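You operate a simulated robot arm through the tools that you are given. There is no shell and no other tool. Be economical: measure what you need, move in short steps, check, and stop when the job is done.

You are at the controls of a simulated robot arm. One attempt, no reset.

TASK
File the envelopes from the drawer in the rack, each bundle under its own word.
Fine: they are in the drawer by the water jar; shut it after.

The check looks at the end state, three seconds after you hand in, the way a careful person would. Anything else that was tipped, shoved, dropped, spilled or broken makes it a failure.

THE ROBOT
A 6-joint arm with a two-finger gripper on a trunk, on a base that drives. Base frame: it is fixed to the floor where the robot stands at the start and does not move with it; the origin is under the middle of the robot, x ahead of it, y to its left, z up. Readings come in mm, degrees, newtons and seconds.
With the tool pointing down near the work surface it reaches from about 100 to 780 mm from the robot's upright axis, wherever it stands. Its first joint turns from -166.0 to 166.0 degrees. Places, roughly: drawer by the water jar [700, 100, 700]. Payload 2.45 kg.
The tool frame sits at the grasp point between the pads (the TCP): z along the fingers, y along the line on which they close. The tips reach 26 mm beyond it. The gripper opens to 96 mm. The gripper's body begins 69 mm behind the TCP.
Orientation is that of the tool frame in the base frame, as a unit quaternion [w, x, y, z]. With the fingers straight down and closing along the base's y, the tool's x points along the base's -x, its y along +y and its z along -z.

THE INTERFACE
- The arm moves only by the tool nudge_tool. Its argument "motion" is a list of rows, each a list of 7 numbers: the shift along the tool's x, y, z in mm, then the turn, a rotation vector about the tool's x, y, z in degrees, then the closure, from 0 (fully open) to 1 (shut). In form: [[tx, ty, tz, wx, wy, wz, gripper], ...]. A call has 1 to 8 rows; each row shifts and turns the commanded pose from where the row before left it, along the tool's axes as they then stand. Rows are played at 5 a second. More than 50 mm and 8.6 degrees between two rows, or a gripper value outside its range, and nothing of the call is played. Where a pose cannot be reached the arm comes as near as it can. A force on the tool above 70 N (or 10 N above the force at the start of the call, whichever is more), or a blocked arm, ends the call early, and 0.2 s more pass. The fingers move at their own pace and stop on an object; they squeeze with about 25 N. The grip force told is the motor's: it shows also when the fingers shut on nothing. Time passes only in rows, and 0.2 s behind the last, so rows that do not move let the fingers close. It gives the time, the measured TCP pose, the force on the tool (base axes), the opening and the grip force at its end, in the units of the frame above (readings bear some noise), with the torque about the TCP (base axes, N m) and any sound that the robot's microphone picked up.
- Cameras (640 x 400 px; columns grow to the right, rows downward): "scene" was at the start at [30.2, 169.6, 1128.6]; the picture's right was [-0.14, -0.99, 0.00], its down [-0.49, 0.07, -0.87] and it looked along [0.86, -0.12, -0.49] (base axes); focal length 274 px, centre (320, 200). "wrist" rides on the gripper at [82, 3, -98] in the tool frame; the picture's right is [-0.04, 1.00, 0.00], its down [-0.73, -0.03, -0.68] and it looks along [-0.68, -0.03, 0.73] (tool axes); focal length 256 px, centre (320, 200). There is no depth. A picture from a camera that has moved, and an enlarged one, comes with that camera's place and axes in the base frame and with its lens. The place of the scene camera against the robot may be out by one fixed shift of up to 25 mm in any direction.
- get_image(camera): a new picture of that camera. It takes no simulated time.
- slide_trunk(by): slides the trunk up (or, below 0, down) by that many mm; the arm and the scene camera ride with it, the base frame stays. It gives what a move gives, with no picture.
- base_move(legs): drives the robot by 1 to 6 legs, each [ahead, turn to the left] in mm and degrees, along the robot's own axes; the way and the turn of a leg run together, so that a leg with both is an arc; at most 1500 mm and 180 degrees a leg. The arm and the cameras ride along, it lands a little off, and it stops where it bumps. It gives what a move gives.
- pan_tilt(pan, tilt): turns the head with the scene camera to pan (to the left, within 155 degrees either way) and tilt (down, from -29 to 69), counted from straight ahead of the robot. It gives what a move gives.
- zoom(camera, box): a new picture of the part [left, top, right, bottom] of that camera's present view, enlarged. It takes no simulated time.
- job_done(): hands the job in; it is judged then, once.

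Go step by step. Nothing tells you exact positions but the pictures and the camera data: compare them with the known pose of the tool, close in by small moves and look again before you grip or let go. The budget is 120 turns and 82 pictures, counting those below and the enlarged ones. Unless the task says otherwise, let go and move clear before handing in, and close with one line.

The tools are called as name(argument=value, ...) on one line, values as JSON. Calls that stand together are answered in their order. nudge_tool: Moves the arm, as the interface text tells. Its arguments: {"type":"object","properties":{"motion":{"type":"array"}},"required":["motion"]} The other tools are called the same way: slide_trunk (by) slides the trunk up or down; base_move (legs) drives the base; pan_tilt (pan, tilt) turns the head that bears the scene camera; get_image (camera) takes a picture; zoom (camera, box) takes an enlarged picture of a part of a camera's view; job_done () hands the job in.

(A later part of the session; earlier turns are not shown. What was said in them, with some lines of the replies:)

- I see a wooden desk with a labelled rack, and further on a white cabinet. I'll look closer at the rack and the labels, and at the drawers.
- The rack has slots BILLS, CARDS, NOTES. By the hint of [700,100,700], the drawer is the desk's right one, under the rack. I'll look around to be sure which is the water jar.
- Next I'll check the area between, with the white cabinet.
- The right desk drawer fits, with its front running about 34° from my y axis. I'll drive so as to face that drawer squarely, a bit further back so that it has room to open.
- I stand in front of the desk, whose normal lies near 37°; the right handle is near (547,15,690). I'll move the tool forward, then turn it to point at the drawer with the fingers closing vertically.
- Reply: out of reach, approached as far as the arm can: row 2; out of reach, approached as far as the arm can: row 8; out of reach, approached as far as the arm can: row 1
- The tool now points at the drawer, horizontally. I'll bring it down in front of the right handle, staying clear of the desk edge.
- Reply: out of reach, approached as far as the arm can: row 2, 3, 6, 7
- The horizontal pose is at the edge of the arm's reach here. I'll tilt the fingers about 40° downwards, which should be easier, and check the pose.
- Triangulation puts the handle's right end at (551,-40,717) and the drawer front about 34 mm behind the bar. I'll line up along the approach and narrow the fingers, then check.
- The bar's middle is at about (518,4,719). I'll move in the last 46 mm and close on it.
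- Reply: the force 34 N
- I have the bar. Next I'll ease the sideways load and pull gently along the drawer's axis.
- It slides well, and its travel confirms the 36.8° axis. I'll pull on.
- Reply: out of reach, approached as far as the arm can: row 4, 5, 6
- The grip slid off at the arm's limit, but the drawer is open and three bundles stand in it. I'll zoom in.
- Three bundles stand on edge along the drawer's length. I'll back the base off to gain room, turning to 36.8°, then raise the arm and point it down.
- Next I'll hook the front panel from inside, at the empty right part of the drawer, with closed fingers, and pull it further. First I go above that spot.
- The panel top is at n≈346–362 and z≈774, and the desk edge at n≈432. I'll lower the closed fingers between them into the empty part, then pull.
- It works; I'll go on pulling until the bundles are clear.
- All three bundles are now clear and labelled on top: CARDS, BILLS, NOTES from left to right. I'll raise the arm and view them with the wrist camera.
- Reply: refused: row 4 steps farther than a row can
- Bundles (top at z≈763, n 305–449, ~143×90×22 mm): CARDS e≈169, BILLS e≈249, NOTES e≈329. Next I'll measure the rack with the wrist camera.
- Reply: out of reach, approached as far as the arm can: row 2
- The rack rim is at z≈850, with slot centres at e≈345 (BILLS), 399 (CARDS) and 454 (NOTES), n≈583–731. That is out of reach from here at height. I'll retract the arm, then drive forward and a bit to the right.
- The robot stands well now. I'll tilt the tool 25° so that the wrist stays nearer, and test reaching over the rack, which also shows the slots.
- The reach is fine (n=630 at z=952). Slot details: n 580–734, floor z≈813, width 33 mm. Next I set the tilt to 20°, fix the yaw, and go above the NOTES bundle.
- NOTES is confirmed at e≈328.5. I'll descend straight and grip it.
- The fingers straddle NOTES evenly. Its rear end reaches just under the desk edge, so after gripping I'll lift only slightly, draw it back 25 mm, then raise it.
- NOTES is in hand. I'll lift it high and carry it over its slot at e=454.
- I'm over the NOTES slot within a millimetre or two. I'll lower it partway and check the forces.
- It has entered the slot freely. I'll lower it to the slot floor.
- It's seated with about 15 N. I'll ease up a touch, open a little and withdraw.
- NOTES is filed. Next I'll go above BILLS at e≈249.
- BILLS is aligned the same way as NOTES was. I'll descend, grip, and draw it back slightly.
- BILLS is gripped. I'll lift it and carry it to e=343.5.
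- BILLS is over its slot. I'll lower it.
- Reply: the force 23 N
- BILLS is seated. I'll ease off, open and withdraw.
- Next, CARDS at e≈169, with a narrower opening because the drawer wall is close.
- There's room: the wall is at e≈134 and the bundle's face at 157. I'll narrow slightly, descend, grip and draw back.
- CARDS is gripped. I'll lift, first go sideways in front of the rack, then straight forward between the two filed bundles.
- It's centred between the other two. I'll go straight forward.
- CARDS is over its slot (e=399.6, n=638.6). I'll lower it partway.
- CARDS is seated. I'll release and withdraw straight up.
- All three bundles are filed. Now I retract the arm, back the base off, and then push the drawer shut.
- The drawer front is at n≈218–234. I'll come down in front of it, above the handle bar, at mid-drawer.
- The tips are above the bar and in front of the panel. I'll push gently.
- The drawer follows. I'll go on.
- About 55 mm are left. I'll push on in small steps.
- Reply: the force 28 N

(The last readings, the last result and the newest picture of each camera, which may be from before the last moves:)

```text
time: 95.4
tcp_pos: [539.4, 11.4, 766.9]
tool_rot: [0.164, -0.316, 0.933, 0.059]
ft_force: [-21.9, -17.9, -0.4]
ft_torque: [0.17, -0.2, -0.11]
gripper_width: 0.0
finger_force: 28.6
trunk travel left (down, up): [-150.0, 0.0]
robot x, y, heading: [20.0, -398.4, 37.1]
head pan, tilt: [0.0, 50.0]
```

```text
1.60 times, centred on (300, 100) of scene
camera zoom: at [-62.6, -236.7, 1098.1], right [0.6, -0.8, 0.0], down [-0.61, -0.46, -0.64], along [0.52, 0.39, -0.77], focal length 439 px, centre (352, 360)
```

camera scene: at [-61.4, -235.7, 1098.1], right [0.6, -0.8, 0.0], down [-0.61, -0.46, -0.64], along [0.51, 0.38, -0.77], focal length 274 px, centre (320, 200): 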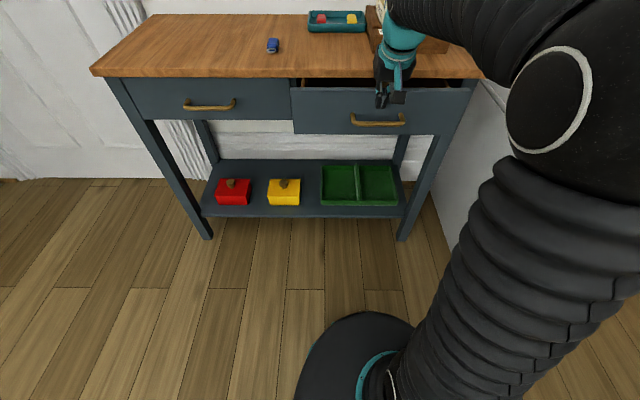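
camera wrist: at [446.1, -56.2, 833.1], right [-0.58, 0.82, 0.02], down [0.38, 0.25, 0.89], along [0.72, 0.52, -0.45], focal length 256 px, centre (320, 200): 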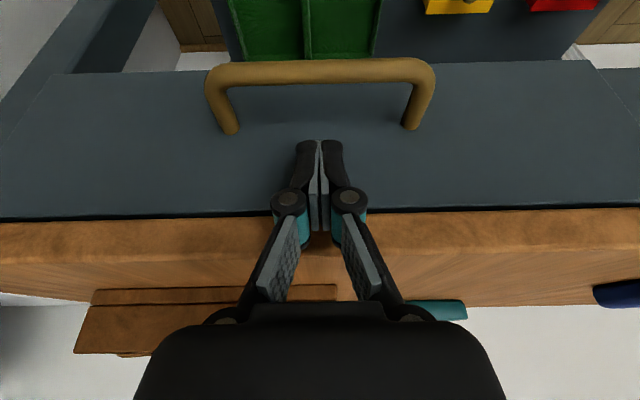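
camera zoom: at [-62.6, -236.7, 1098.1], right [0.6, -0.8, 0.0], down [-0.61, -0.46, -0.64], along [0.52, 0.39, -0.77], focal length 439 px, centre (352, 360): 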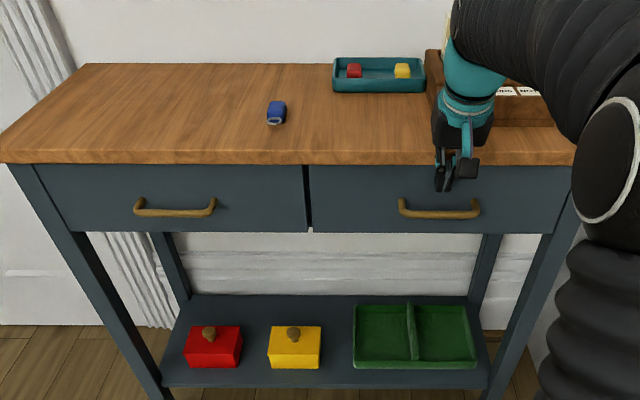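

The drawer has met its stop, flush with its neighbour. I'll withdraw and check everything.

nudge_tool(motion=[[18.8, 0, -6.8, 0, 0, 0, 1], [28.2, 0, -10.3, 0, 0, 0, 1], [37.6, 0, -13.7, 0, 0, 0, 1], [37.6, 0, -13.7, 0, 0, 0, 1], [37.6, 0, -13.7, 0, 0, 0, 1], [37.6, 0, -13.7, 0, 0, 0, 1], [-11, 0, -31, 0, 0, 0, 1], [-11, 0, -31, 0, 0, 0, 1]])

pan_tilt(pan=0, tilt=38)

get_image(camera="scene")

get_image(camera="wrist")

```text
time: 97.2
tcp_pos: [373.5, -115.6, 831.0]
tool_rot: [0.164, -0.317, 0.933, 0.058]
ft_force: [0.2, -0.1, 0.7]
ft_torque: [0.0, 0.02, -0.01]
gripper_width: 0.0
finger_force: 28.4
trunk travel left (down, up): [-150.0, 0.0]
robot x, y, heading: [16.4, -397.8, 37.3]
head pan, tilt: [0.0, 50.0]
```

```text
time: 97.9
tcp_pos: [373.5, -115.2, 831.5]
tool_rot: [0.166, -0.316, 0.932, 0.058]
ft_force: [0.7, 0.6, -0.5]
ft_torque: [0.05, 0.01, 0.01]
gripper_width: 0.1
finger_force: 29.3
trunk travel left (down, up): [-150.0, 0.0]
robot x, y, heading: [21.3, -396.3, 36.7]
head pan, tilt: [0.0, 38.0]
```

```text
13 pictures are left
camera scene: at [-54.0, -230.2, 1115.3], right [0.6, -0.8, 0.0], down [-0.49, -0.37, -0.79], along [0.63, 0.47, -0.62], focal length 274 px, centre (320, 200)
```

scene: 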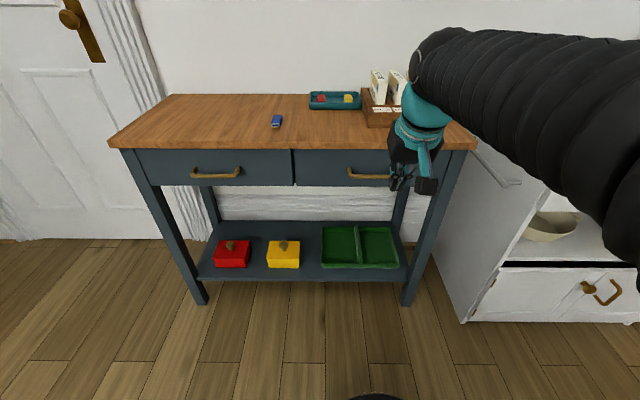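

```text
12 pictures are left
camera wrist: at [284.2, -180.2, 895.8], right [-0.58, 0.82, 0.02], down [0.38, 0.25, 0.89], along [0.72, 0.52, -0.46], focal length 256 px, centre (320, 200)
```

wrist: 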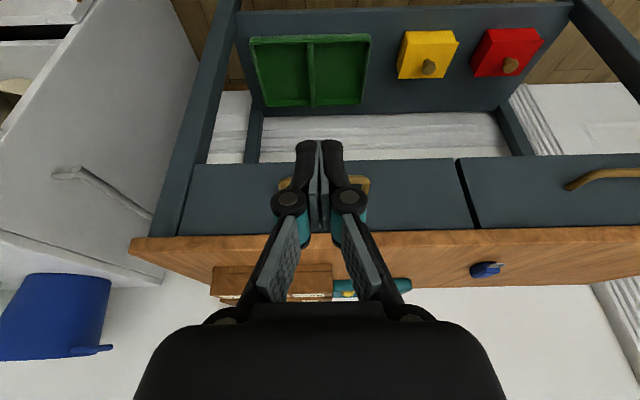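

The drawer is shut, flush with the left one. I'll take one last look at the rack after backing off.

base_move(legs=[[-150, 0], [0, -20]])

pan_tilt(pan=15, tilt=30)

get_image(camera="scene")

```text
time: 100.4
tcp_pos: [325.7, -345.4, 832.1]
tool_rot: [0.173, -0.151, 0.973, 0.029]
ft_force: [0.4, -0.6, -0.1]
ft_torque: [0.01, 0.01, 0.01]
gripper_width: 0.1
finger_force: 28.1
trunk travel left (down, up): [-150.0, 0.0]
robot x, y, heading: [-102.2, -485.3, 16.8]
head pan, tilt: [0.0, 38.0]
```

```text
time: 101.2
tcp_pos: [325.4, -344.0, 830.8]
tool_rot: [0.174, -0.151, 0.973, 0.029]
ft_force: [-0.1, -0.4, -0.5]
ft_torque: [0.02, -0.02, -0.02]
gripper_width: 0.1
finger_force: 28.8
trunk travel left (down, up): [-150.0, 0.0]
robot x, y, heading: [-99.1, -490.3, 17.0]
head pan, tilt: [15.0, 30.0]
```

```text
11 pictures are left
camera scene: at [-129.1, -282.4, 1127.6], right [0.53, -0.85, 0.0], down [-0.42, -0.26, -0.87], along [0.74, 0.46, -0.5], focal length 274 px, centre (320, 200)
```

scene: 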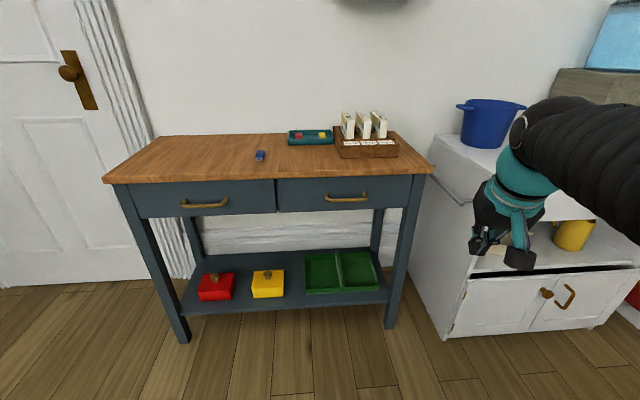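

All three bundles stand in their slots, the drawer is shut and nothing else has moved. I'm handing in.

job_done()

```text
The job is handed in.
```

The BILLS, CARDS and NOTES bundles are each in the rack slot under their own word, and the drawer they came from is shut.
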